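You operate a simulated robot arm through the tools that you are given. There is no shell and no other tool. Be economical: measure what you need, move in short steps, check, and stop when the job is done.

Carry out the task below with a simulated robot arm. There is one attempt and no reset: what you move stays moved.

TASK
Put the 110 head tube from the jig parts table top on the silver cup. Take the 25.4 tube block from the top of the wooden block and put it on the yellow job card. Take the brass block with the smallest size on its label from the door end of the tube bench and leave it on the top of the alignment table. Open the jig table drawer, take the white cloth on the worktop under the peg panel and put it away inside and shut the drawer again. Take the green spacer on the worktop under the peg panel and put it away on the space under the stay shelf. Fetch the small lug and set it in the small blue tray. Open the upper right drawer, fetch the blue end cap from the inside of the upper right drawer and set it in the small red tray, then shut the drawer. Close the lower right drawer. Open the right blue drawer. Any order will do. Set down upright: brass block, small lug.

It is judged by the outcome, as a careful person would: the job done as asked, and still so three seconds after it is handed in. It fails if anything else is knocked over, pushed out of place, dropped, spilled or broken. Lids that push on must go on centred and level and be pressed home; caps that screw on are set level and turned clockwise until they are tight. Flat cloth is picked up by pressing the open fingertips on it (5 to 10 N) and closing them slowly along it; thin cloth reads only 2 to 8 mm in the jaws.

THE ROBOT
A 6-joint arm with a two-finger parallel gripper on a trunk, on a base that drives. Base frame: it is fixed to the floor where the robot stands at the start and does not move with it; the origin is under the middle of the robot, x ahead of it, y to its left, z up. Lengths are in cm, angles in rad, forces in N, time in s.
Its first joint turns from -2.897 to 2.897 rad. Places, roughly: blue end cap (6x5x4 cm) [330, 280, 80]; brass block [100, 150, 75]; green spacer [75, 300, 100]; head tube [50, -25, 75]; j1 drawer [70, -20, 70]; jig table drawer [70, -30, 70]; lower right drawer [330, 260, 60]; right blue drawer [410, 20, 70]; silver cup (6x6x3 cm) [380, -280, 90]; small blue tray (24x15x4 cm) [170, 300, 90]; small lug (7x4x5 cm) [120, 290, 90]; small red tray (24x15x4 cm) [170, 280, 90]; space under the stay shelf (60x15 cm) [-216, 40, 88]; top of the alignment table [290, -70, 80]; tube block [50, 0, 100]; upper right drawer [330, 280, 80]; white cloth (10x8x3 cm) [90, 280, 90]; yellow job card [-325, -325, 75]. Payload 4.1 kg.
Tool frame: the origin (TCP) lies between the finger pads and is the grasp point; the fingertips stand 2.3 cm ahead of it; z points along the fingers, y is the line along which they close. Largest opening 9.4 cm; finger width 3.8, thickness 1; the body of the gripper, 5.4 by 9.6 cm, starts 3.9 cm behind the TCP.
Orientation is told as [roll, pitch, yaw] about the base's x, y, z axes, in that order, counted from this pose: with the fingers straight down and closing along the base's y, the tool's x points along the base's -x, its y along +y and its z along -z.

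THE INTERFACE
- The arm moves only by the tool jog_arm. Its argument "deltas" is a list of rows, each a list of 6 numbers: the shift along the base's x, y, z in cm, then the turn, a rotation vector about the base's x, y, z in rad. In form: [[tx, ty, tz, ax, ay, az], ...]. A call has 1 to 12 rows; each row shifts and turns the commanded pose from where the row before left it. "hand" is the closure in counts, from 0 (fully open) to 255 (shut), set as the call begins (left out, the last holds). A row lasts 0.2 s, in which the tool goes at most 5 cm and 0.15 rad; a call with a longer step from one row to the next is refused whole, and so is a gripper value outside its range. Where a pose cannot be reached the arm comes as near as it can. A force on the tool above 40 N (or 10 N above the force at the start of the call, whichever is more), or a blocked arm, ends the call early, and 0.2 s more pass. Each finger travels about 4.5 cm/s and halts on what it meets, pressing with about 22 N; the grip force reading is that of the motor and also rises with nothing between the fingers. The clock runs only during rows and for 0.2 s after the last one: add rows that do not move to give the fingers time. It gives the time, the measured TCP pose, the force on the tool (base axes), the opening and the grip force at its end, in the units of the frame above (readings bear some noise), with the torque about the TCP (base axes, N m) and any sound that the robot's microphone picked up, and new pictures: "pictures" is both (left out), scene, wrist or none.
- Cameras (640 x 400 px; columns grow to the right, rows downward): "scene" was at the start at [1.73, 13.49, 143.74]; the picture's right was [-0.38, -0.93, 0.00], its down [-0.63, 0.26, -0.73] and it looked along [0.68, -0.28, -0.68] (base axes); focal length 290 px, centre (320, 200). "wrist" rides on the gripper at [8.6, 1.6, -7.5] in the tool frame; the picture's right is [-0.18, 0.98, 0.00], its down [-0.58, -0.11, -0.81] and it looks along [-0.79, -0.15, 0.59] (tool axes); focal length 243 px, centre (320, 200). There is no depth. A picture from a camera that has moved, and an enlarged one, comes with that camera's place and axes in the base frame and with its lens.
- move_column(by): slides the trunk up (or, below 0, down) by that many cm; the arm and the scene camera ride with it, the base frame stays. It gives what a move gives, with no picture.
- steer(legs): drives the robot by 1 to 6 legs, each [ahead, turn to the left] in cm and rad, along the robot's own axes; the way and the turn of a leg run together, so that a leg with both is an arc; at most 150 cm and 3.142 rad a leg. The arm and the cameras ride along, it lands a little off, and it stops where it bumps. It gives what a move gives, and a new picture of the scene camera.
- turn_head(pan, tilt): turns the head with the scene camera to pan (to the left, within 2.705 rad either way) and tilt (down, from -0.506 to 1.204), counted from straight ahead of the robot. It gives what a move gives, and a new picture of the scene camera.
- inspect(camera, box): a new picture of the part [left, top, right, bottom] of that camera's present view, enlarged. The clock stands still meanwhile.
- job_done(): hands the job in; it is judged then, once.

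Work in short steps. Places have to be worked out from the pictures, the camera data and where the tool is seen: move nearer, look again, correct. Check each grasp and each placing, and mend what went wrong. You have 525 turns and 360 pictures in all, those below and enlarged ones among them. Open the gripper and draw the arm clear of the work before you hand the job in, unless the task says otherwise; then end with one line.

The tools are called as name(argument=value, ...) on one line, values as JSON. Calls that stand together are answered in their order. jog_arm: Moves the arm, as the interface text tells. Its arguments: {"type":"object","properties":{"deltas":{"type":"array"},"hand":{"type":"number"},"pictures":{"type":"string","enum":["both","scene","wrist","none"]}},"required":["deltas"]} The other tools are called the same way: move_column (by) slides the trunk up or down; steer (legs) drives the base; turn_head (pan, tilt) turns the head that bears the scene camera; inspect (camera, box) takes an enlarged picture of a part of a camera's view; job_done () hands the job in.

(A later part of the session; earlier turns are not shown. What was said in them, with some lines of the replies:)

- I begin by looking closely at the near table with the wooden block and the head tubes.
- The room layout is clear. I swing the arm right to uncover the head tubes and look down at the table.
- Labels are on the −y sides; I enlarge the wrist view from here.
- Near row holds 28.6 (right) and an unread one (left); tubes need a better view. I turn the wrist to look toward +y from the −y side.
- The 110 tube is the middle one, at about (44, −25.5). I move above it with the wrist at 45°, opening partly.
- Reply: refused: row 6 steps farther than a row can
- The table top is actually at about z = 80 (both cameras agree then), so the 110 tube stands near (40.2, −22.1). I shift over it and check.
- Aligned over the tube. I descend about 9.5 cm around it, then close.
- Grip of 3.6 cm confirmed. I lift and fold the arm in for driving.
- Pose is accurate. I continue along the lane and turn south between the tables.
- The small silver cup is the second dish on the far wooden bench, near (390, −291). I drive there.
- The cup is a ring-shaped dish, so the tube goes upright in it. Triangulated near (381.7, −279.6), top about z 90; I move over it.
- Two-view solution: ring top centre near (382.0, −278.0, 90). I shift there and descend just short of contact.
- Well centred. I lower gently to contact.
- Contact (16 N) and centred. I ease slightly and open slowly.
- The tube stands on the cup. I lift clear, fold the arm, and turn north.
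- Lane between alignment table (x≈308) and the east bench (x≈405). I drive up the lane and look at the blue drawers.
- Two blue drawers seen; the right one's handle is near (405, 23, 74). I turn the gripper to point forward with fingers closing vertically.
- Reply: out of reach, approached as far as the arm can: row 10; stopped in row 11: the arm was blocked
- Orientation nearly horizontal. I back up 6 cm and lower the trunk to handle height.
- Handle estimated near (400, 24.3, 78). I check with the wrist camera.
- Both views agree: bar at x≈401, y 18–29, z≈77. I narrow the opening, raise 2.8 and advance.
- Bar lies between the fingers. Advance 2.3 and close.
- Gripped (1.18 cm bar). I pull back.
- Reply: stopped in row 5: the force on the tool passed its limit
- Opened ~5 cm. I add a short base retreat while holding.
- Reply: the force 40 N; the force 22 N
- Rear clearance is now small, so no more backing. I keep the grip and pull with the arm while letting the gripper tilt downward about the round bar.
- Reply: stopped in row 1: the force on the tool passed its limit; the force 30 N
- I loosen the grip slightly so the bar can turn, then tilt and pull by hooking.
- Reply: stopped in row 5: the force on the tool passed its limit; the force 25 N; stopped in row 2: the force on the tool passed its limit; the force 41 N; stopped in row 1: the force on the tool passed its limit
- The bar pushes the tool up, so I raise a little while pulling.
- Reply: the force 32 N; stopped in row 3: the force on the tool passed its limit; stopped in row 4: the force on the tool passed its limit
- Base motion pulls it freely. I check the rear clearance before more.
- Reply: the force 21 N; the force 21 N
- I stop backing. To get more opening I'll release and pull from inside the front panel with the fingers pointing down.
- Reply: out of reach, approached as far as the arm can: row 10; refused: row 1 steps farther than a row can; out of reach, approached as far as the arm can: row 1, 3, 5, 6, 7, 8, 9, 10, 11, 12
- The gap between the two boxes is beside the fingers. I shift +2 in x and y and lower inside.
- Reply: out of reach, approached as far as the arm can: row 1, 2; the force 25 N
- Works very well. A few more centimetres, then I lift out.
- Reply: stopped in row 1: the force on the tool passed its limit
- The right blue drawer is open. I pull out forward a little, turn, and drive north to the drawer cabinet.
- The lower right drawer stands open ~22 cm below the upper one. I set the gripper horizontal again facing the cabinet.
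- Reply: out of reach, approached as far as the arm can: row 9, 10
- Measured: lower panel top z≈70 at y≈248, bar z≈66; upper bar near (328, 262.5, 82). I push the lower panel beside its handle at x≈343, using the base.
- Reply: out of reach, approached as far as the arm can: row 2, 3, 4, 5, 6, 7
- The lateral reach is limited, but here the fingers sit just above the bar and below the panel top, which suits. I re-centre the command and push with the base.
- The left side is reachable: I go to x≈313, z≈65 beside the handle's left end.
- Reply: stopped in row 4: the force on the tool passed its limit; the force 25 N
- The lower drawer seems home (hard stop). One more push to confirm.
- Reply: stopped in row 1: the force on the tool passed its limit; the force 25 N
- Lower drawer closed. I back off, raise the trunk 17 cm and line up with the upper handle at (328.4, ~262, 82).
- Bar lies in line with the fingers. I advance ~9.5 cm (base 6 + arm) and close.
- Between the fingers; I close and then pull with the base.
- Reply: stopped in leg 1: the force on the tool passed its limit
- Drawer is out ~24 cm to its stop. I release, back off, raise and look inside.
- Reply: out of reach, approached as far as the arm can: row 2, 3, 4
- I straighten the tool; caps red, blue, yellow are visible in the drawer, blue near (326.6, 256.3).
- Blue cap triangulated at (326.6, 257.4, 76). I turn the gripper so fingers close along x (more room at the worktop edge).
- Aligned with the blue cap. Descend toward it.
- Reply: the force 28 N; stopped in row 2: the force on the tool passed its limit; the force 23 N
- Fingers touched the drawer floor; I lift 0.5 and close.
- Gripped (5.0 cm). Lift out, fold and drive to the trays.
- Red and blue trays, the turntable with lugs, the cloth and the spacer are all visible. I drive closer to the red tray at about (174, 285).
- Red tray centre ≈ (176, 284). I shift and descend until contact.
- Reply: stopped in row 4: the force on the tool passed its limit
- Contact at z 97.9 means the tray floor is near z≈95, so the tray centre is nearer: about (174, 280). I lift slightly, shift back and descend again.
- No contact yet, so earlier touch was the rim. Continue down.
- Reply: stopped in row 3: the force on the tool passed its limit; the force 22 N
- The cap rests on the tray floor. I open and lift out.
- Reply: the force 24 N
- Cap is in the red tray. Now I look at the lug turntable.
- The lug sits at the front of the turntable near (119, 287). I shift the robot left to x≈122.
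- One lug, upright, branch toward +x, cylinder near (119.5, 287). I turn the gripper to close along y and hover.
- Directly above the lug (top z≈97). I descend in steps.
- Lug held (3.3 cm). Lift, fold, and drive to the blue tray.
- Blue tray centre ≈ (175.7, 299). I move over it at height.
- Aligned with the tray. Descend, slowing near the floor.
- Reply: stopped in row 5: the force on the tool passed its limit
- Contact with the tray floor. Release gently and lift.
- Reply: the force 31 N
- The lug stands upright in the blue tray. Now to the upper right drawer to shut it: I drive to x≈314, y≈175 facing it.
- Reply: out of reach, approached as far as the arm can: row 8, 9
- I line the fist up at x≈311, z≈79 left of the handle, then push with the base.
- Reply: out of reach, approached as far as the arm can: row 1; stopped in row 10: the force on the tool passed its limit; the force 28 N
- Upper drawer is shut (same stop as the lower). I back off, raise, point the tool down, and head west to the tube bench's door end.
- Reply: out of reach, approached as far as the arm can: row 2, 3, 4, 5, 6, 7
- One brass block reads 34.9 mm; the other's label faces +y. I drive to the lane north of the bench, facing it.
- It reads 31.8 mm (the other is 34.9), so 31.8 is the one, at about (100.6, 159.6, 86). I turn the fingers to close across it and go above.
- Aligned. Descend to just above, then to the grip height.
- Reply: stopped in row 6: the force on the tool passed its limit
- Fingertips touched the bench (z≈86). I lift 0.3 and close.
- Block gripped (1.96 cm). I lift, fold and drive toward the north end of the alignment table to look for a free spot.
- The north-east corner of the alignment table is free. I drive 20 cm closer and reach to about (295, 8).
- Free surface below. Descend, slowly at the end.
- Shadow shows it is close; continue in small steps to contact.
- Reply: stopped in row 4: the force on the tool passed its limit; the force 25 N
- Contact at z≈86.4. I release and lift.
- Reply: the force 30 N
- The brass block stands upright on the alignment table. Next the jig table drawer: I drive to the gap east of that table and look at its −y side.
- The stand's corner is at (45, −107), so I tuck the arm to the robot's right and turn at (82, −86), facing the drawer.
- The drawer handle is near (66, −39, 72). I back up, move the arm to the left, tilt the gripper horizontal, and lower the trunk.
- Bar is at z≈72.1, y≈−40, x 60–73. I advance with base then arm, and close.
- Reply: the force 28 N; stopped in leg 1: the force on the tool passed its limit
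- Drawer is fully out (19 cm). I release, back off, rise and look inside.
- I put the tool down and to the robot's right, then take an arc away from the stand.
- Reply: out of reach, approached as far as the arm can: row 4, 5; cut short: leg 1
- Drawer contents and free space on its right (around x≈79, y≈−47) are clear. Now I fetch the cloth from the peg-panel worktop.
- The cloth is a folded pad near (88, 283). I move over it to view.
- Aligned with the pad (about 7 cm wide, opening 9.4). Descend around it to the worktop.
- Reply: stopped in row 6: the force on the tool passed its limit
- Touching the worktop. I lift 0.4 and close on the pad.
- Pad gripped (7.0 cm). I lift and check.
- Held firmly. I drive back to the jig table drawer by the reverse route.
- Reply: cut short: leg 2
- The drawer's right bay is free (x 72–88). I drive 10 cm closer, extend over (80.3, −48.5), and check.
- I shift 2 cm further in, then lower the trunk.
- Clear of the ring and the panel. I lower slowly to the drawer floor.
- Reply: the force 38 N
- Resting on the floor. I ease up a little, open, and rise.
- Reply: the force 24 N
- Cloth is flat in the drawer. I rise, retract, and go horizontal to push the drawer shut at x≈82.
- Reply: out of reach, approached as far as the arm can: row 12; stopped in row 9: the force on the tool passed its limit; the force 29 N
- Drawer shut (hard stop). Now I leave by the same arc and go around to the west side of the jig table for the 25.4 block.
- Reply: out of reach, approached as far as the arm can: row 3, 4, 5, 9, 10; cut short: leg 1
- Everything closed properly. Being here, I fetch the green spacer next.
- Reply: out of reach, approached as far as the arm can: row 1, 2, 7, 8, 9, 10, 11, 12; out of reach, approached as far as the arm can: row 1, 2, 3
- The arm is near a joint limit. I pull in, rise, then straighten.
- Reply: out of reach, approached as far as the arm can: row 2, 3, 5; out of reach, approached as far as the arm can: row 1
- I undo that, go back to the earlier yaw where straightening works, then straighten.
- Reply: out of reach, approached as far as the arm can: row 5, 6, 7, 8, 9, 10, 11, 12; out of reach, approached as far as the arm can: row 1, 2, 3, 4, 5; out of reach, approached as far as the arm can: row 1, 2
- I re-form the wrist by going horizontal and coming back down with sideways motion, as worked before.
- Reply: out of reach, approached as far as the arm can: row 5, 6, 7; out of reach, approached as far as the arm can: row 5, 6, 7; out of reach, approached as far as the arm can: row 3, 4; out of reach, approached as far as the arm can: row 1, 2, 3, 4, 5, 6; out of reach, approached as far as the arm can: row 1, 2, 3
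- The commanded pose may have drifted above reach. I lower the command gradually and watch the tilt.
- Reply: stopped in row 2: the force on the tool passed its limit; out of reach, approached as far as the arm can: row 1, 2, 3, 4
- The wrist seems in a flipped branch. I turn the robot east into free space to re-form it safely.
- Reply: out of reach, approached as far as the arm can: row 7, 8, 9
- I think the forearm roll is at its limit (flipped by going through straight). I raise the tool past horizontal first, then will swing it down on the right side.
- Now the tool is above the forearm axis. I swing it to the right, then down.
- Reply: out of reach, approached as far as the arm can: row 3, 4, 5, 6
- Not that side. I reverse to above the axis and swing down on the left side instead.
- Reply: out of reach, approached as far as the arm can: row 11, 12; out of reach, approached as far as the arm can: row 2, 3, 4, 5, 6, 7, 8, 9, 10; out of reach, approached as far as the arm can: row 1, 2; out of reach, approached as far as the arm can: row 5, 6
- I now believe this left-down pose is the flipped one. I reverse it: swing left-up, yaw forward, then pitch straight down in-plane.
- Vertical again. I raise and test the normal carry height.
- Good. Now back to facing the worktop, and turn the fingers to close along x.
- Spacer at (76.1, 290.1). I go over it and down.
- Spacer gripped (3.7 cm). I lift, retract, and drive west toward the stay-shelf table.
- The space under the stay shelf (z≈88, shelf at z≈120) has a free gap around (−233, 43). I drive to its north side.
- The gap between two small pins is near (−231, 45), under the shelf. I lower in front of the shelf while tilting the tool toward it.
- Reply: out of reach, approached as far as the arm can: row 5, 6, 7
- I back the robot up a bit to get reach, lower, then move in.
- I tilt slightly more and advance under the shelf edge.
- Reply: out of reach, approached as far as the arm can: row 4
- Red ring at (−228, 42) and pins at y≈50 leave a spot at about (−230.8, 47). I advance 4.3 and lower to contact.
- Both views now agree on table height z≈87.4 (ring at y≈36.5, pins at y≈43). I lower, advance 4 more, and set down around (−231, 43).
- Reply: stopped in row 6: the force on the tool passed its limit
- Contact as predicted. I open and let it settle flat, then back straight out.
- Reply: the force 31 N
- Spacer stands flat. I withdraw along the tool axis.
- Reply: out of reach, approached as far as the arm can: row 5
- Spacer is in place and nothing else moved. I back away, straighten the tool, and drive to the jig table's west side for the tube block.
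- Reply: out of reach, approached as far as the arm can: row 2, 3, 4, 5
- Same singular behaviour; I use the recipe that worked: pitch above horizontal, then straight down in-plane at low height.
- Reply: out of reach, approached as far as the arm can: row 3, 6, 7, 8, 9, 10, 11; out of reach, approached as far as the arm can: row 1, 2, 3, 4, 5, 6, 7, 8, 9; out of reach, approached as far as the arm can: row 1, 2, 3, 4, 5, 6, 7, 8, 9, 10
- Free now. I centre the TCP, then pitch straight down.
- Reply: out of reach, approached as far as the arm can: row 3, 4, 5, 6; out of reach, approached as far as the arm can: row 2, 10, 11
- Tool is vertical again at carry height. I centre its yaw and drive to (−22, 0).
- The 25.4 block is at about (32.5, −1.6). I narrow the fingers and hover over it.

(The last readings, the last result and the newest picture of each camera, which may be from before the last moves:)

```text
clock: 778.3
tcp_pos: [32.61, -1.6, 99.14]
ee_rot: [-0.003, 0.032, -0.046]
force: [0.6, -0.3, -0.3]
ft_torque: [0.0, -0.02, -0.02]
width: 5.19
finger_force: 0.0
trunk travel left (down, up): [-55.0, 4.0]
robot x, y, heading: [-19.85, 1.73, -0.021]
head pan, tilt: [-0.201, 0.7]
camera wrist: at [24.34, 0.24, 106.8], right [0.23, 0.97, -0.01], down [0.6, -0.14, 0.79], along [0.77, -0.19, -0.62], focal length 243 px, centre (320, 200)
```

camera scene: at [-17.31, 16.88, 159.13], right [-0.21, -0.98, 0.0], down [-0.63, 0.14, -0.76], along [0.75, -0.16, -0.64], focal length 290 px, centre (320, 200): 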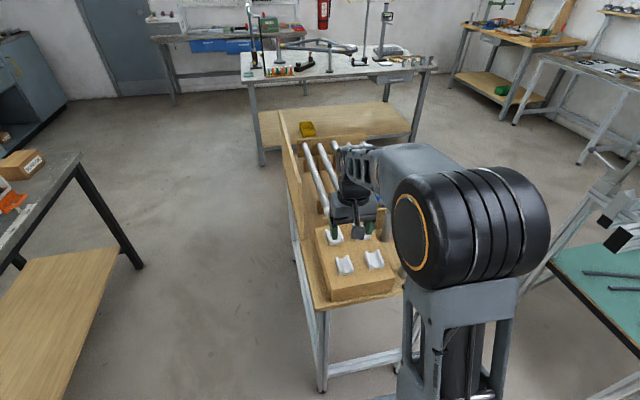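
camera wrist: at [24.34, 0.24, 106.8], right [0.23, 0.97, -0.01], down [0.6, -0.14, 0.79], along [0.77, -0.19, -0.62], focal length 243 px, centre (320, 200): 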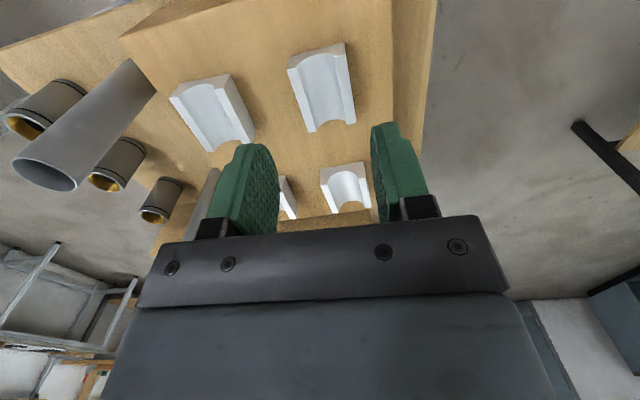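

jog_arm(deltas=[[0.2, 0.15, -2, 0, 0, 0.05], [0, 0, -3, 0, 0, 0], [0, 0, -1.5, 0, 0, 0], [0, 0, 0, 0, 0, 0]], pictures="wrist")

```text
clock: 779.3
tcp_pos: [32.65, -1.55, 92.55]
ee_rot: [-0.004, 0.031, 0.003]
force: [-0.8, -0.2, 0.3]
ft_torque: [0.01, 0.01, 0.01]
width: 5.16
finger_force: 0.0
trunk travel left (down, up): [-55.0, 4.0]
robot x, y, heading: [-19.82, 1.94, -0.016]
head pan, tilt: [-0.201, 0.7]
camera wrist: at [24.45, -0.01, 100.32], right [0.18, 0.98, -0.01], down [0.61, -0.1, 0.79], along [0.77, -0.15, -0.62], focal length 243 px, centre (320, 200)
```

wrist: 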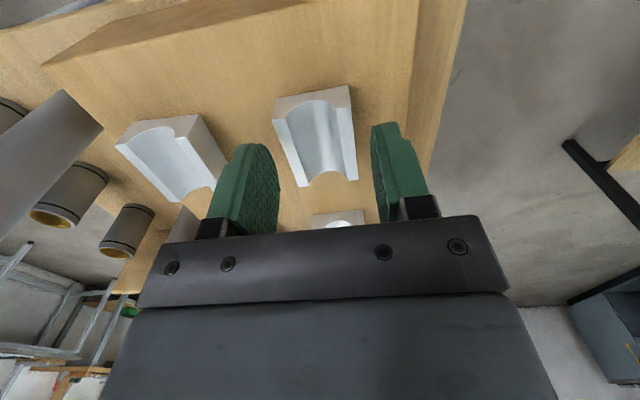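

jog_arm(deltas=[[0, 0, -0.8, 0, 0, 0], [0, 0, -0.6, 0, 0, 0], [0, 0, -0.5, 0, 0, 0], [0, 0, -0.4, 0, 0, 0], [0, 0, -0.4, 0, 0, 0], [0, 0, -0.4, 0, 0, 0]], pictures="wrist")

```text
clock: 780.7
tcp_pos: [32.63, -1.48, 89.6]
ee_rot: [-0.004, 0.03, 0.002]
force: [0.2, -0.5, -0.2]
ft_torque: [0.01, -0.06, 0.04]
width: 5.19
finger_force: 0.1
trunk travel left (down, up): [-55.0, 4.0]
robot x, y, heading: [-20.04, 2.18, -0.015]
head pan, tilt: [-0.201, 0.7]
camera wrist: at [24.37, 0.0, 97.28], right [0.18, 0.98, -0.01], down [0.61, -0.1, 0.79], along [0.77, -0.15, -0.62], focal length 243 px, centre (320, 200)
```

wrist: 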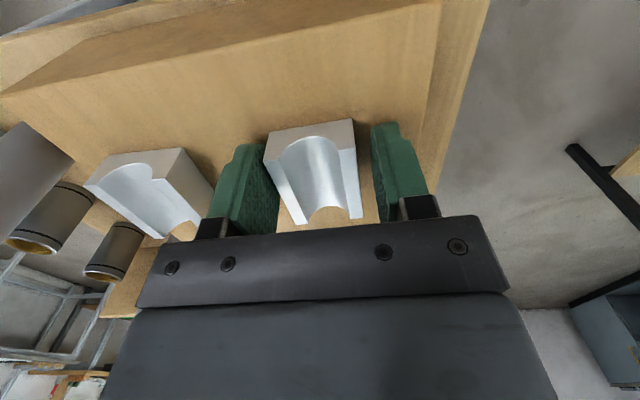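

jog_arm(deltas=[[0, -0.2, -0.4, 0, 0, 0], [0, 0, -0.4, 0, 0, 0], [0, 0, -0.4, 0, 0, 0], [0, 0, 0, 0, 0, 0]], pictures="none")

jog_arm(deltas=[[0, 0, 0.2, 0, 0, 0], [0, 0, 0, 0, 0, 0], [0, 0, 0, 0, 0, 0], [0, 0, 0, 0, 0, 0]], hand=255, pictures="wrist")

```text
clock: 781.4
tcp_pos: [32.69, -1.63, 89.22]
ee_rot: [-0.005, 0.021, 0.005]
force: [-14.5, 2.0, 22.6]
ft_torque: [0.7, -0.07, 0.41]
width: 5.25
finger_force: 1.5
trunk travel left (down, up): [-55.0, 4.0]
robot x, y, heading: [-19.94, 1.77, -0.017]
head pan, tilt: [-0.201, 0.7]
stopped in row 3: the force on the tool passed its limit (the readings are from after the stop); the commanded pose is now the measured one
```

```text
clock: 782.4
tcp_pos: [32.96, -1.72, 89.32]
ee_rot: [-0.003, 0.022, 0.002]
force: [1.2, 7.7, 14.7]
ft_torque: [0.53, -0.36, 0.07]
width: 4.24
finger_force: 22.0
trunk travel left (down, up): [-55.0, 4.0]
robot x, y, heading: [-19.92, 1.79, -0.017]
head pan, tilt: [-0.201, 0.7]
camera wrist: at [24.55, -0.14, 96.95], right [0.18, 0.98, -0.01], down [0.6, -0.1, 0.79], along [0.78, -0.15, -0.61], focal length 243 px, centre (320, 200)
```

wrist: 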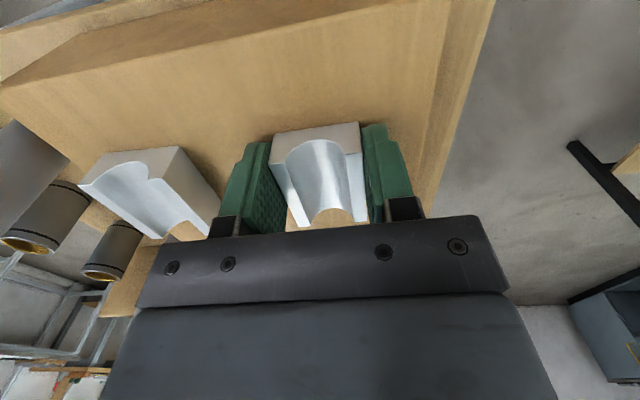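

Block held (4.24 cm). I lift, retract, and drive west then toward the south-west corner.

jog_arm(deltas=[[0, 0, 2, 0, 0, 0], [0, 0, 4, 0, 0, 0], [0, 0, 5, 0, 0, 0], [0, 0, 5, 0, 0, 0], [0, 0, 5, 0, 0, 0], [-3, 0.5, 0, 0, 0, 0], [-3, 0.5, 0, 0, 0, 0]], pictures="wrist")

steer(legs=[[-8, 0], [0, -2.85], [90, 0], [85, 0]])

turn_head(pan=0.5, tilt=0.35)

```text
clock: 784.0
tcp_pos: [26.83, -0.71, 110.22]
ee_rot: [-0.003, 0.023, 0.002]
force: [1.1, -0.7, -0.8]
ft_torque: [-0.03, 0.01, -0.01]
width: 4.2
finger_force: 22.3
trunk travel left (down, up): [-55.0, 4.0]
robot x, y, heading: [-19.8, 1.9, -0.015]
head pan, tilt: [-0.201, 0.7]
camera wrist: at [18.49, 0.75, 117.78], right [0.18, 0.98, -0.01], down [0.6, -0.1, 0.79], along [0.78, -0.15, -0.61], focal length 243 px, centre (320, 200)
```

wrist: 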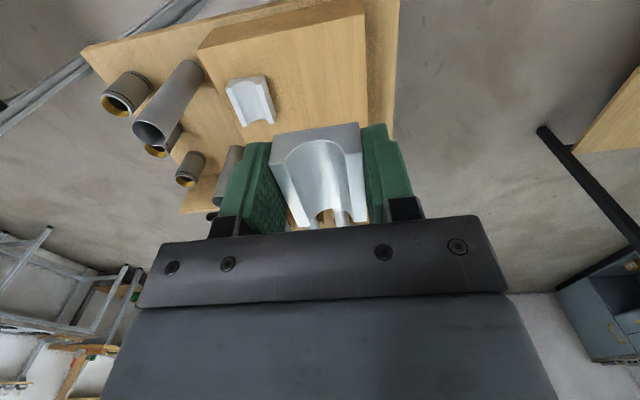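

```text
clock: 798.1
tcp_pos: [-189.12, -30.18, 109.85]
ee_rot: [-0.001, 0.027, -2.95]
force: [-0.3, 0.7, -0.4]
ft_torque: [-0.03, 0.02, 0.01]
width: 4.2
finger_force: 21.7
trunk travel left (down, up): [-55.0, 4.0]
robot x, y, heading: [-142.54, -24.77, -2.978]
head pan, tilt: [-0.201, 0.7]
stopped in leg 4: the robot was blocked; the commanded pose is now the measured one
camera scene: at [-142.38, -39.81, 159.14], right [0.04, 1.0, 0.0], down [0.64, -0.02, -0.76], along [-0.76, 0.03, -0.64], focal length 290 px, centre (320, 200)
```

scene: 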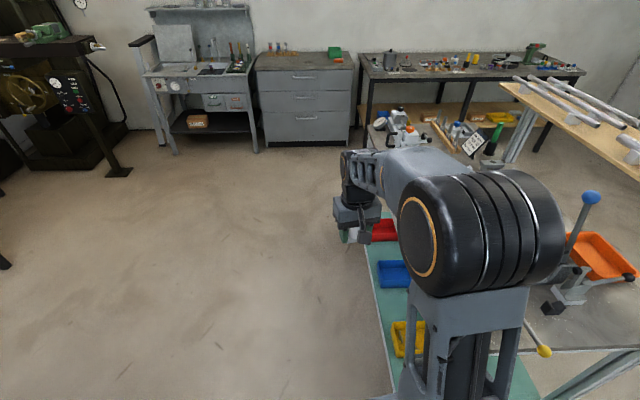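

```text
clock: 799.2
tcp_pos: [-189.32, -30.28, 109.96]
ee_rot: [-0.004, 0.026, -2.947]
force: [-0.3, -0.5, -1.2]
ft_torque: [0.02, -0.03, -0.03]
width: 4.17
finger_force: 22.3
trunk travel left (down, up): [-55.0, 4.0]
robot x, y, heading: [-142.46, -24.73, -2.976]
head pan, tilt: [0.499, 0.351]
camera scene: at [-141.23, -45.99, 162.26], right [-0.62, 0.79, 0.0], down [0.27, 0.21, -0.94], along [-0.74, -0.58, -0.34], focal length 290 px, centre (320, 200)
```

scene: 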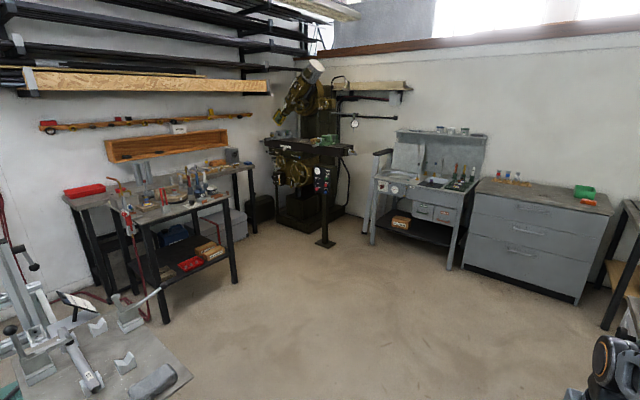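

The robot touched the stay table's corner leg and stopped. I check ahead by zooming on the far corner before re-routing.

inspect(camera="scene", box=[50, 130, 270, 270])

turn_head(pan=-0.5, tilt=0.8)

```text
2.86 times, centred on (160, 200) of scene
camera zoom: at [-141.23, -45.99, 162.26], right [-0.62, 0.79, 0.0], down [0.27, 0.21, -0.94], along [-0.74, -0.58, -0.34], focal length 830 px, centre (777, 200)
```

zoom: 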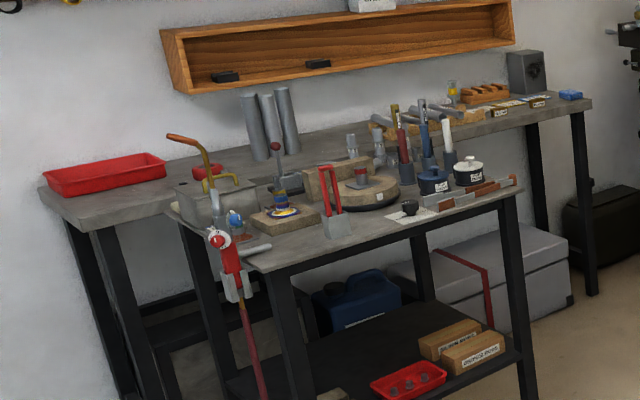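

```text
clock: 800.4
tcp_pos: [-189.33, -30.23, 110.07]
ee_rot: [-0.003, 0.026, -2.951]
force: [-0.4, -0.5, -1.3]
ft_torque: [-0.03, 0.01, 0.03]
width: 4.21
finger_force: 21.8
trunk travel left (down, up): [-55.0, 4.0]
robot x, y, heading: [-142.57, -24.69, -2.976]
head pan, tilt: [-0.499, 0.799]
camera scene: at [-141.53, -37.62, 158.31], right [0.33, 0.94, 0.0], down [0.68, -0.23, -0.7], along [-0.66, 0.23, -0.72], focal length 290 px, centre (320, 200)
```

scene: 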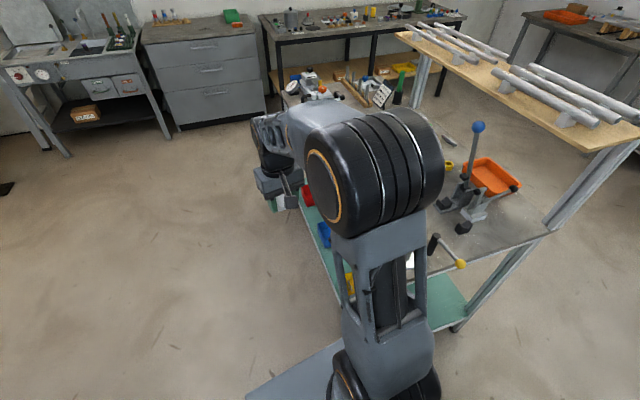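

I back off and take a line that clears the table leg, then look again.

steer(legs=[[-25, 0], [0, 0.29], [125, 0]])

turn_head(pan=0.45, tilt=0.45)

```text
clock: 809.1
tcp_pos: [-273.17, -95.07, 110.01]
ee_rot: [-0.003, 0.026, -2.652]
force: [-0.2, -0.3, -2.0]
ft_torque: [0.04, -0.02, -0.01]
width: 4.18
finger_force: 21.7
trunk travel left (down, up): [-55.0, 4.0]
robot x, y, heading: [-230.85, -76.37, -2.68]
head pan, tilt: [-0.499, 0.799]
camera scene: at [-225.55, -88.07, 158.3], right [0.04, 1.0, 0.0], down [0.72, -0.03, -0.7], along [-0.7, 0.03, -0.72], focal length 290 px, centre (320, 200)
```

scene: 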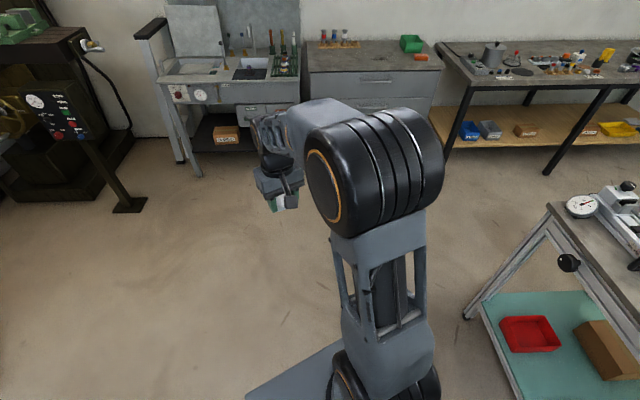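

```text
clock: 810.4
tcp_pos: [-273.29, -95.0, 110.0]
ee_rot: [-0.002, 0.025, -2.654]
force: [-0.1, -0.7, -0.8]
ft_torque: [0.01, -0.01, 0.02]
width: 4.19
finger_force: 21.7
trunk travel left (down, up): [-55.0, 4.0]
robot x, y, heading: [-230.23, -75.61, -2.679]
head pan, tilt: [0.45, 0.45]
camera scene: at [-223.1, -95.63, 161.34], right [-0.79, 0.61, 0.0], down [0.27, 0.34, -0.9], along [-0.55, -0.71, -0.44], focal length 290 px, centre (320, 200)
```

scene: 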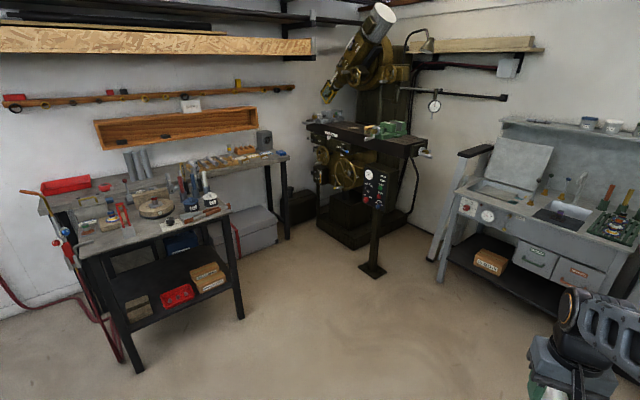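

inspect(camera="scene", box=[160, 110, 320, 210])

inspect(camera="scene", box=[290, 80, 450, 180])

```text
4.00 times, centred on (240, 160) of scene
camera zoom: at [-223.1, -95.63, 161.34], right [-0.79, 0.61, 0.0], down [0.27, 0.34, -0.9], along [-0.55, -0.71, -0.44], focal length 1162 px, centre (640, 360)
```

zoom: 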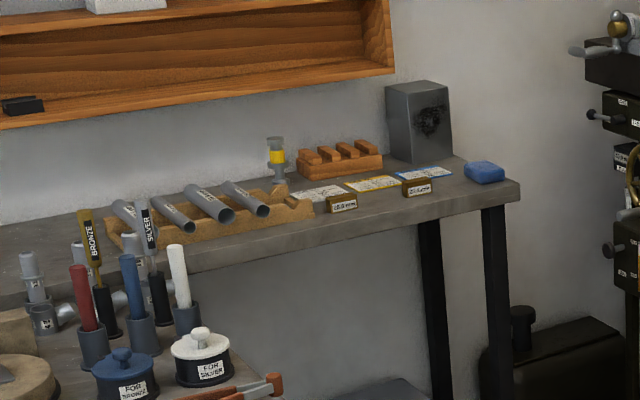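

```text
4.00 times, centred on (370, 130) of scene
camera zoom: at [-223.1, -95.63, 161.34], right [-0.79, 0.61, 0.0], down [0.27, 0.34, -0.9], along [-0.55, -0.71, -0.44], focal length 1162 px, centre (120, 480)
```

zoom: 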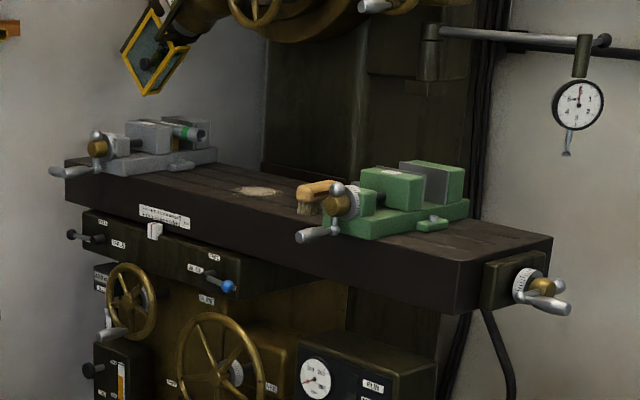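

Yellow job card is the middle card on the back bench at about (−326, −322, 85). I drive there.

steer(legs=[[0, 0.632], [120, 0], [85, 0], [0, 0.476]])

turn_head(pan=-0.15, tilt=0.75)

```text
clock: 823.6
tcp_pos: [-330.62, -303.98, 109.98]
ee_rot: [-0.003, 0.026, -1.573]
force: [-0.2, -0.1, -1.2]
ft_torque: [-0.02, 0.01, 0.01]
width: 4.2
finger_force: 22.1
trunk travel left (down, up): [-55.0, 4.0]
robot x, y, heading: [-327.05, -257.16, -1.603]
head pan, tilt: [0.45, 0.45]
camera scene: at [-306.33, -260.07, 161.34], right [-0.91, -0.41, 0.0], down [-0.18, 0.4, -0.9], along [0.37, -0.82, -0.44], focal length 290 px, centre (320, 200)
```

scene: 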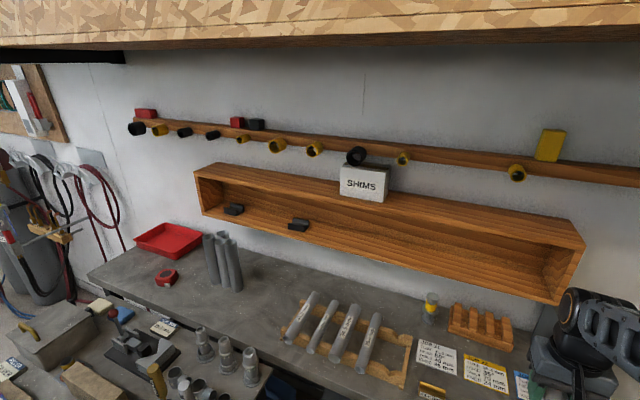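

```text
clock: 824.6
tcp_pos: [-330.6, -304.0, 110.06]
ee_rot: [-0.003, 0.026, -1.575]
force: [-0.5, -0.8, -0.7]
ft_torque: [0.01, -0.01, -0.05]
width: 4.19
finger_force: 22.0
trunk travel left (down, up): [-55.0, 4.0]
robot x, y, heading: [-326.93, -257.26, -1.599]
head pan, tilt: [-0.15, 0.75]
camera scene: at [-311.58, -259.84, 158.71], right [-0.98, 0.18, 0.0], down [0.12, 0.67, -0.73], along [-0.13, -0.72, -0.68], focal length 290 px, centre (320, 200)
```

scene: 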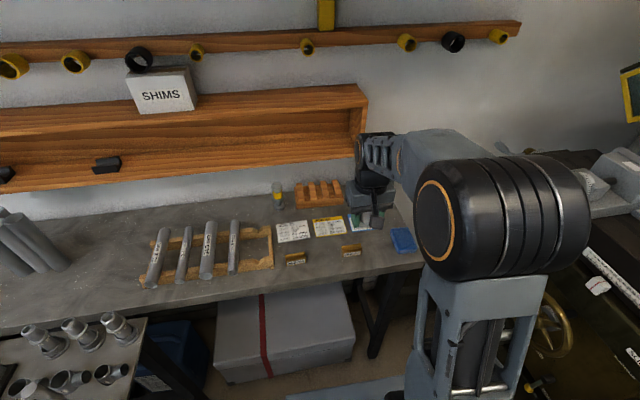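

Card found at about (−326, −323). I approach partway and look with the wrist camera (mindful of the wall shelf).

jog_arm(deltas=[[1.2, -2.5, -1, 0, 0, 0], [1.2, -2.5, -1, 0, 0, 0], [1.2, -2.5, -2, 0, 0, 0], [1, -2.5, -2, 0, 0, 0], [0, 0, 0, 0, 0, 0]])

```text
clock: 825.8
tcp_pos: [-325.91, -313.96, 104.03]
ee_rot: [-0.003, 0.029, -1.576]
force: [-0.3, 0.1, -1.6]
ft_torque: [0.05, -0.02, -0.03]
width: 4.22
finger_force: 22.0
trunk travel left (down, up): [-55.0, 4.0]
robot x, y, heading: [-326.98, -257.04, -1.602]
head pan, tilt: [-0.15, 0.75]
camera scene: at [-311.59, -259.84, 158.7], right [-0.98, 0.18, 0.0], down [0.12, 0.67, -0.73], along [-0.13, -0.72, -0.68], focal length 290 px, centre (320, 200)
camera wrist: at [-324.19, -305.69, 111.67], right [0.98, -0.19, -0.01], down [-0.11, -0.6, 0.79], along [-0.15, -0.78, -0.61], focal length 243 px, centre (320, 200)
```

scene: 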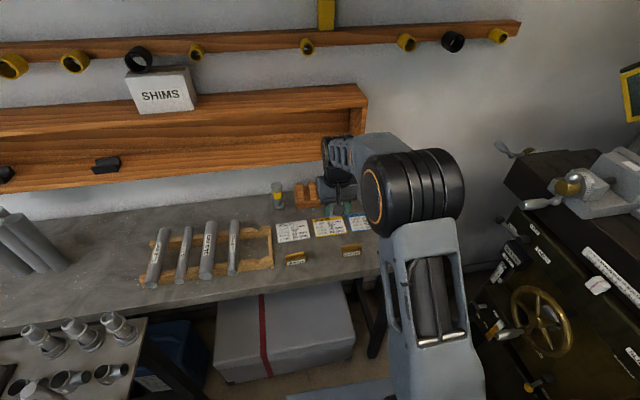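
wrist: 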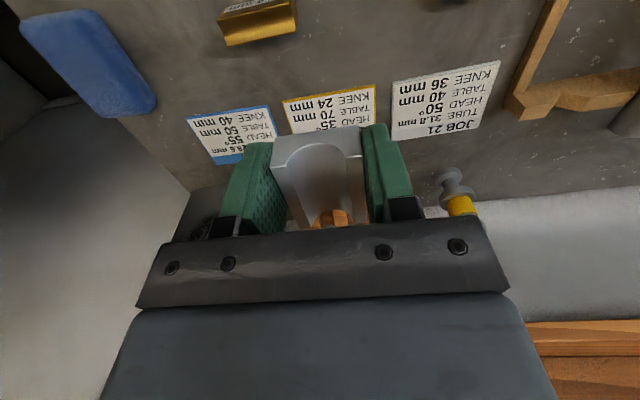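

Card centre ≈ (−326, −323.3). I tilt slightly to keep the wrist clear of the wall shelf and move over the card.

jog_arm(deltas=[[0, -1.5, -1, -0.06, 0, 0], [0, -1.5, -1, -0.06, 0, 0], [0, -1.5, -1, 0, 0, 0], [0, -1.5, -1, 0, 0, 0], [0, -1.5, -1, 0, 0, 0], [0, -1.5, -1, 0, 0, 0], [0, 0, 0, 0, 0, 0]])

inspect(camera="scene", box=[260, 100, 420, 270])

```text
clock: 827.4
tcp_pos: [-326.0, -322.97, 97.94]
ee_rot: [-0.004, -0.095, -1.574]
force: [-0.1, -0.6, -1.1]
ft_torque: [0.02, -0.01, 0.02]
width: 4.2
finger_force: 21.6
trunk travel left (down, up): [-55.0, 4.0]
robot x, y, heading: [-326.83, -257.05, -1.6]
head pan, tilt: [-0.15, 0.75]
camera scene: at [-311.59, -259.85, 158.7], right [-0.98, 0.18, 0.0], down [0.12, 0.67, -0.73], along [-0.13, -0.72, -0.68], focal length 290 px, centre (320, 200)
camera wrist: at [-324.22, -313.86, 104.58], right [0.98, -0.19, 0.01], down [-0.11, -0.5, 0.86], along [-0.15, -0.84, -0.51], focal length 243 px, centre (320, 200)
```

scene: 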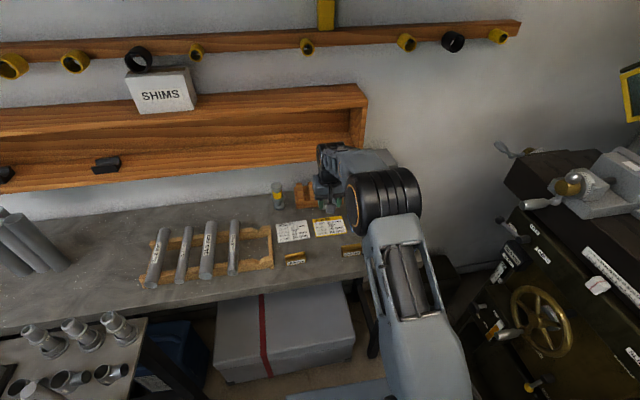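
wrist: 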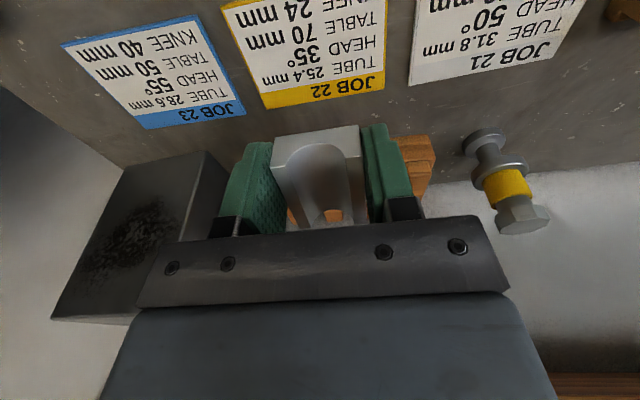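

```text
2.35 times, centred on (340, 185) of scene
camera zoom: at [-311.59, -259.85, 158.7], right [-0.98, 0.18, 0.0], down [0.12, 0.67, -0.73], along [-0.13, -0.72, -0.68], focal length 683 px, centre (273, 235)
```

zoom: 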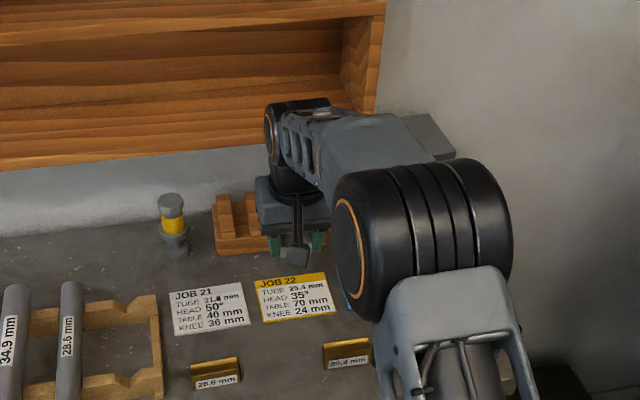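

Block is over the yellow card (JOB 22). I descend carefully.

jog_arm(deltas=[[-0.4, 0, -2, 0, 0, 0], [0, 0, -2, 0, 0, 0], [0, 0, -1.5, 0, 0, 0], [0, 0, -1, 0, 0, 0], [0, 0, -0.5, 0, 0, 0], [0, 0, 0, 0, 0, 0]])

```text
clock: 828.8
tcp_pos: [-326.53, -323.08, 90.9]
ee_rot: [-0.003, -0.094, -1.575]
force: [0.0, 0.6, -1.1]
ft_torque: [0.02, -0.05, -0.04]
width: 4.2
finger_force: 21.9
trunk travel left (down, up): [-55.0, 4.0]
robot x, y, heading: [-326.77, -257.12, -1.598]
head pan, tilt: [-0.15, 0.75]
camera scene: at [-311.59, -259.85, 158.7], right [-0.98, 0.18, 0.0], down [0.12, 0.67, -0.73], along [-0.13, -0.72, -0.68], focal length 290 px, centre (320, 200)
camera wrist: at [-324.73, -313.8, 97.59], right [0.98, -0.19, 0.01], down [-0.11, -0.5, 0.86], along [-0.15, -0.84, -0.51], focal length 243 px, centre (320, 200)
```

scene: 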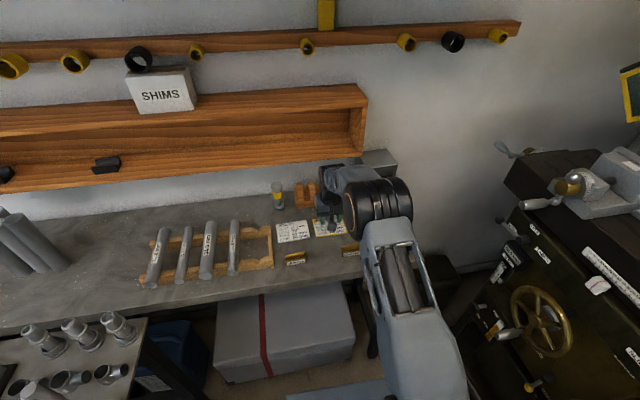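
wrist: 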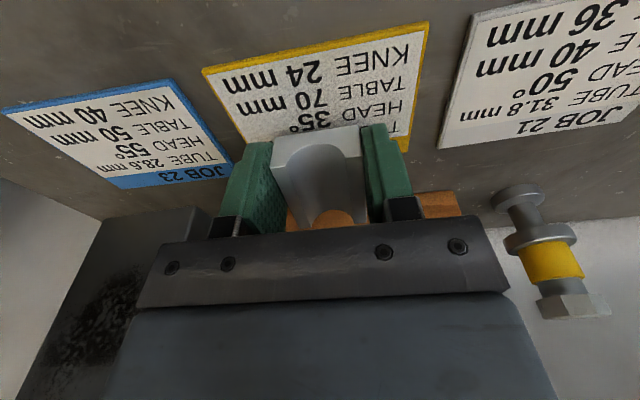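

jog_arm(deltas=[[0, 0, -0.4, 0, 0, 0], [0, 0, -0.4, 0, 0, 0], [0, 0, -0.4, 0, 0, 0], [0, 0, -0.4, 0, 0, 0], [0, 0, -0.4, 0, 0, 0], [0, 0, -0.4, 0, 0, 0], [0, 0, -0.4, 0, 0, 0], [0, 0, -0.4, 0, 0, 0]], pictures="none")

```text
clock: 830.6
tcp_pos: [-326.4, -323.35, 88.8]
ee_rot: [-0.004, -0.112, -1.576]
force: [-0.1, -1.2, 16.1]
ft_torque: [0.2, -0.12, 0.06]
width: 4.18
finger_force: 21.9
trunk travel left (down, up): [-55.0, 4.0]
robot x, y, heading: [-327.14, -256.84, -1.605]
head pan, tilt: [-0.15, 0.75]
stopped in row 8: the force on the tool passed its limit (the readings are from after the stop); the commanded pose is now the measured one
```

Contact. I release and lift straight up.

jog_arm(deltas=[[0, 0, 0, 0.08, 0, 0], [0, 0, 0, 0, 0, 0]], pictures="none")

jog_arm(deltas=[[0, 0, 0, 0, 0, 0], [0, 0, 0, 0, 0, 0], [0, 0, 0, 0, 0, 0]], hand=100, pictures="wrist")

jog_arm(deltas=[[0, 0.2, 1.5, 0, 0, 0], [0, 0.3, 3, 0, 0, 0], [0, 0.5, 3, 0, 0, 0], [0, 2, 2, 0, 0, 0], [0, 3, 2, 0, 0, 0], [0, 4, 0, 0, 0, 0], [0, 4, 0, 0, 0, 0]])

```text
clock: 831.2
tcp_pos: [-326.38, -323.32, 88.76]
ee_rot: [-0.003, -0.028, -1.574]
force: [0.0, -8.0, 24.3]
ft_torque: [0.13, -0.1, -0.05]
width: 4.18
finger_force: 21.7
trunk travel left (down, up): [-55.0, 4.0]
robot x, y, heading: [-327.17, -257.38, -1.603]
head pan, tilt: [-0.15, 0.75]
```

```text
clock: 832.0
tcp_pos: [-326.49, -323.1, 88.69]
ee_rot: [-0.004, -0.026, -1.575]
force: [-4.5, -1.0, 26.9]
ft_torque: [0.47, -0.14, 0.01]
width: 5.2
finger_force: 0.1
trunk travel left (down, up): [-55.0, 4.0]
robot x, y, heading: [-327.08, -257.14, -1.598]
head pan, tilt: [-0.15, 0.75]
camera wrist: at [-324.75, -314.38, 95.87], right [0.98, -0.19, 0.0], down [-0.11, -0.56, 0.82], along [-0.15, -0.81, -0.57], focal length 243 px, centre (320, 200)
```

wrist: 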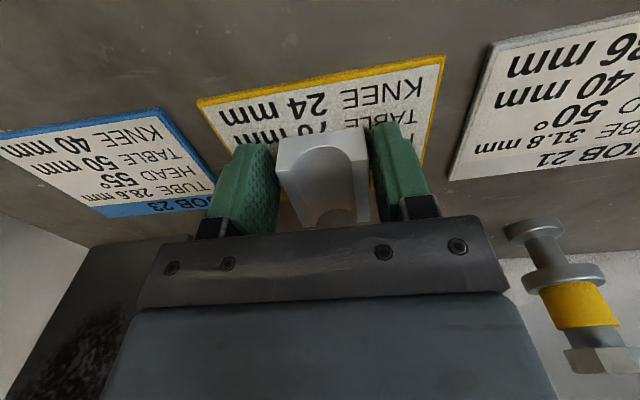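

```text
clock: 833.6
tcp_pos: [-326.43, -309.04, 99.92]
ee_rot: [-0.004, -0.024, -1.574]
force: [-0.1, 0.3, 0.1]
ft_torque: [0.0, 0.0, 0.03]
width: 5.71
finger_force: 0.0
trunk travel left (down, up): [-55.0, 4.0]
robot x, y, heading: [-327.06, -256.83, -1.601]
head pan, tilt: [-0.15, 0.75]
camera scene: at [-311.59, -259.78, 158.7], right [-0.98, 0.18, 0.0], down [0.12, 0.67, -0.73], along [-0.13, -0.72, -0.68], focal length 290 px, centre (320, 200)
camera wrist: at [-324.76, -300.35, 107.13], right [0.98, -0.19, 0.0], down [-0.11, -0.56, 0.82], along [-0.15, -0.81, -0.57], focal length 243 px, centre (320, 200)
```

scene: 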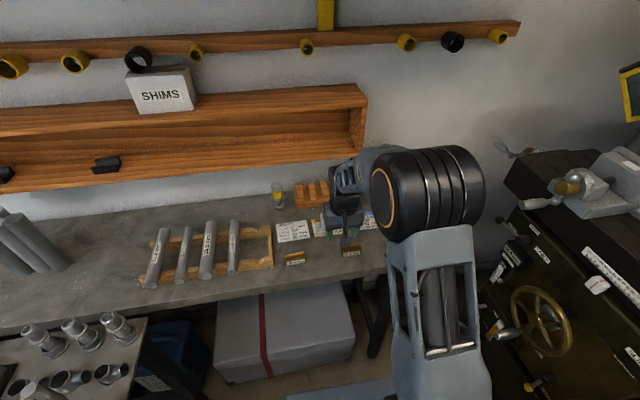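
wrist: 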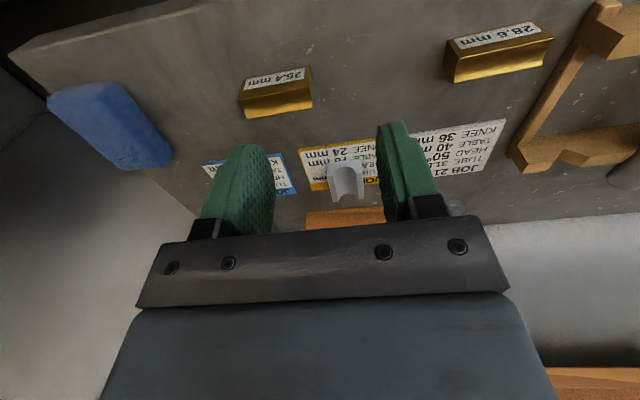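

The tube block sits on the yellow job card. I retract, and drive back to check the stay table after that earlier touch.

jog_arm(deltas=[[0, 2, 4, 0, 0, 0], [0, 2, 4, 0, 0, 0], [0, 2, 2, 0, 0, 0], [0, 0, 0, 0, 0, 0]], pictures="scene")

inspect(camera="scene", box=[260, 180, 420, 270])

steer(legs=[[-40, 0], [0, 2.6], [100, 0]])

turn_head(pan=0.4, tilt=0.45)

```text
clock: 834.6
tcp_pos: [-326.6, -302.91, 110.02]
ee_rot: [-0.004, -0.025, -1.576]
force: [0.3, 0.3, 0.3]
ft_torque: [-0.03, -0.03, 0.0]
width: 5.74
finger_force: 0.1
trunk travel left (down, up): [-55.0, 4.0]
robot x, y, heading: [-326.95, -257.23, -1.6]
head pan, tilt: [-0.15, 0.75]
camera scene: at [-311.59, -259.81, 158.7], right [-0.98, 0.18, 0.0], down [0.12, 0.67, -0.73], along [-0.13, -0.72, -0.68], focal length 290 px, centre (320, 200)
```

scene: 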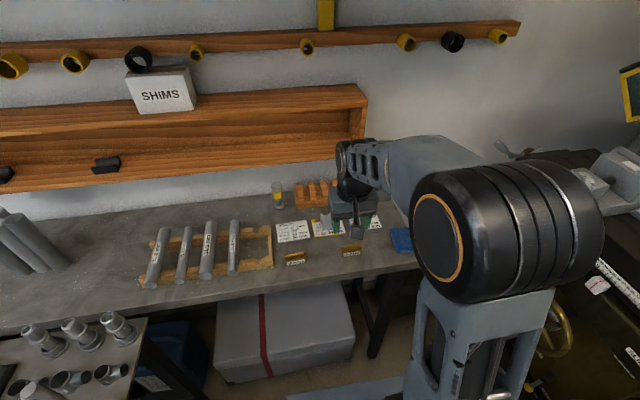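

```text
4.00 times, centred on (340, 225) of scene
camera zoom: at [-311.59, -259.81, 158.7], right [-0.98, 0.18, 0.0], down [0.12, 0.67, -0.73], along [-0.13, -0.72, -0.68], focal length 1162 px, centre (240, 100)
```

zoom: 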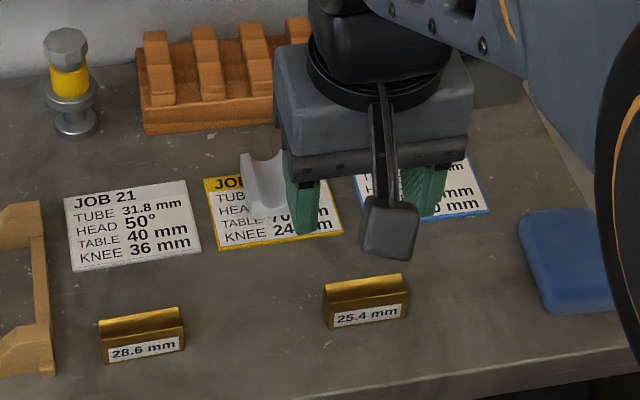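

```text
clock: 848.0
tcp_pos: [-249.23, -93.76, 109.98]
ee_rot: [-0.005, -0.021, 1.03]
force: [-1.0, 0.5, 0.1]
ft_torque: [0.02, -0.01, -0.03]
width: 5.71
finger_force: 0.1
trunk travel left (down, up): [-55.0, 4.0]
robot x, y, heading: [-272.48, -133.43, 0.999]
head pan, tilt: [-0.15, 0.75]
camera scene: at [-284.28, -123.25, 158.7], right [0.75, -0.66, 0.0], down [-0.45, -0.51, -0.73], along [0.48, 0.55, -0.68], focal length 290 px, centre (320, 200)
```

scene: 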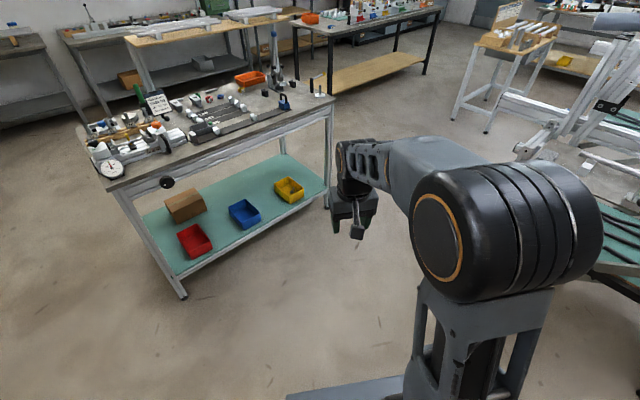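

```text
clock: 849.0
tcp_pos: [-249.38, -93.83, 110.03]
ee_rot: [-0.004, -0.025, 1.028]
force: [-0.4, 0.3, 0.0]
ft_torque: [0.0, 0.01, -0.01]
width: 5.73
finger_force: 0.0
trunk travel left (down, up): [-55.0, 4.0]
robot x, y, heading: [-272.65, -133.58, 0.998]
head pan, tilt: [0.4, 0.45]
camera scene: at [-288.19, -120.43, 161.34], right [0.99, -0.17, 0.0], down [-0.07, -0.43, -0.9], along [0.15, 0.89, -0.44], focal length 290 px, centre (320, 200)
```

scene: 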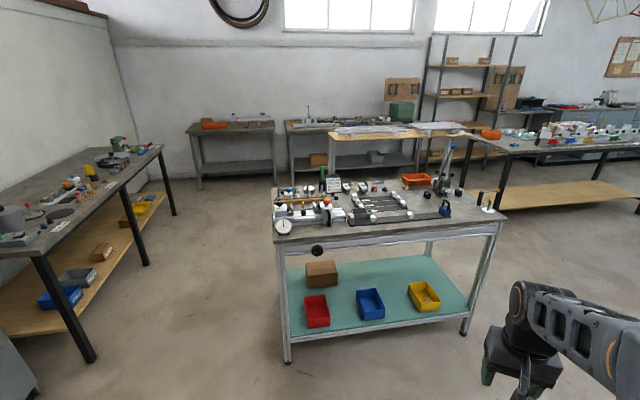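

inspect(camera="scene", box=[265, 120, 515, 260])

```text
2.56 times, centred on (390, 190) of scene
camera zoom: at [-288.19, -120.43, 161.34], right [0.99, -0.17, 0.0], down [-0.07, -0.43, -0.9], along [0.15, 0.89, -0.44], focal length 743 px, centre (141, 226)
```

zoom: 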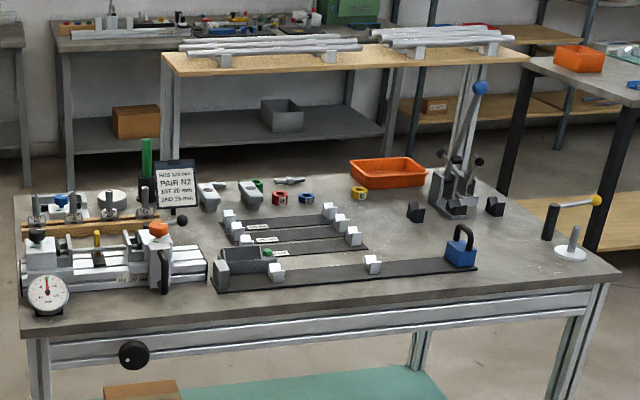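

Everything is in place, the gripper is open and the arm is clear, so I hand the job in.

job_done()

```text
The job is handed in.
```

All nine parts of the task are done and handed in; the robot touched a leg of the stay table once while driving, and when I looked at it afterwards nothing there had moved.
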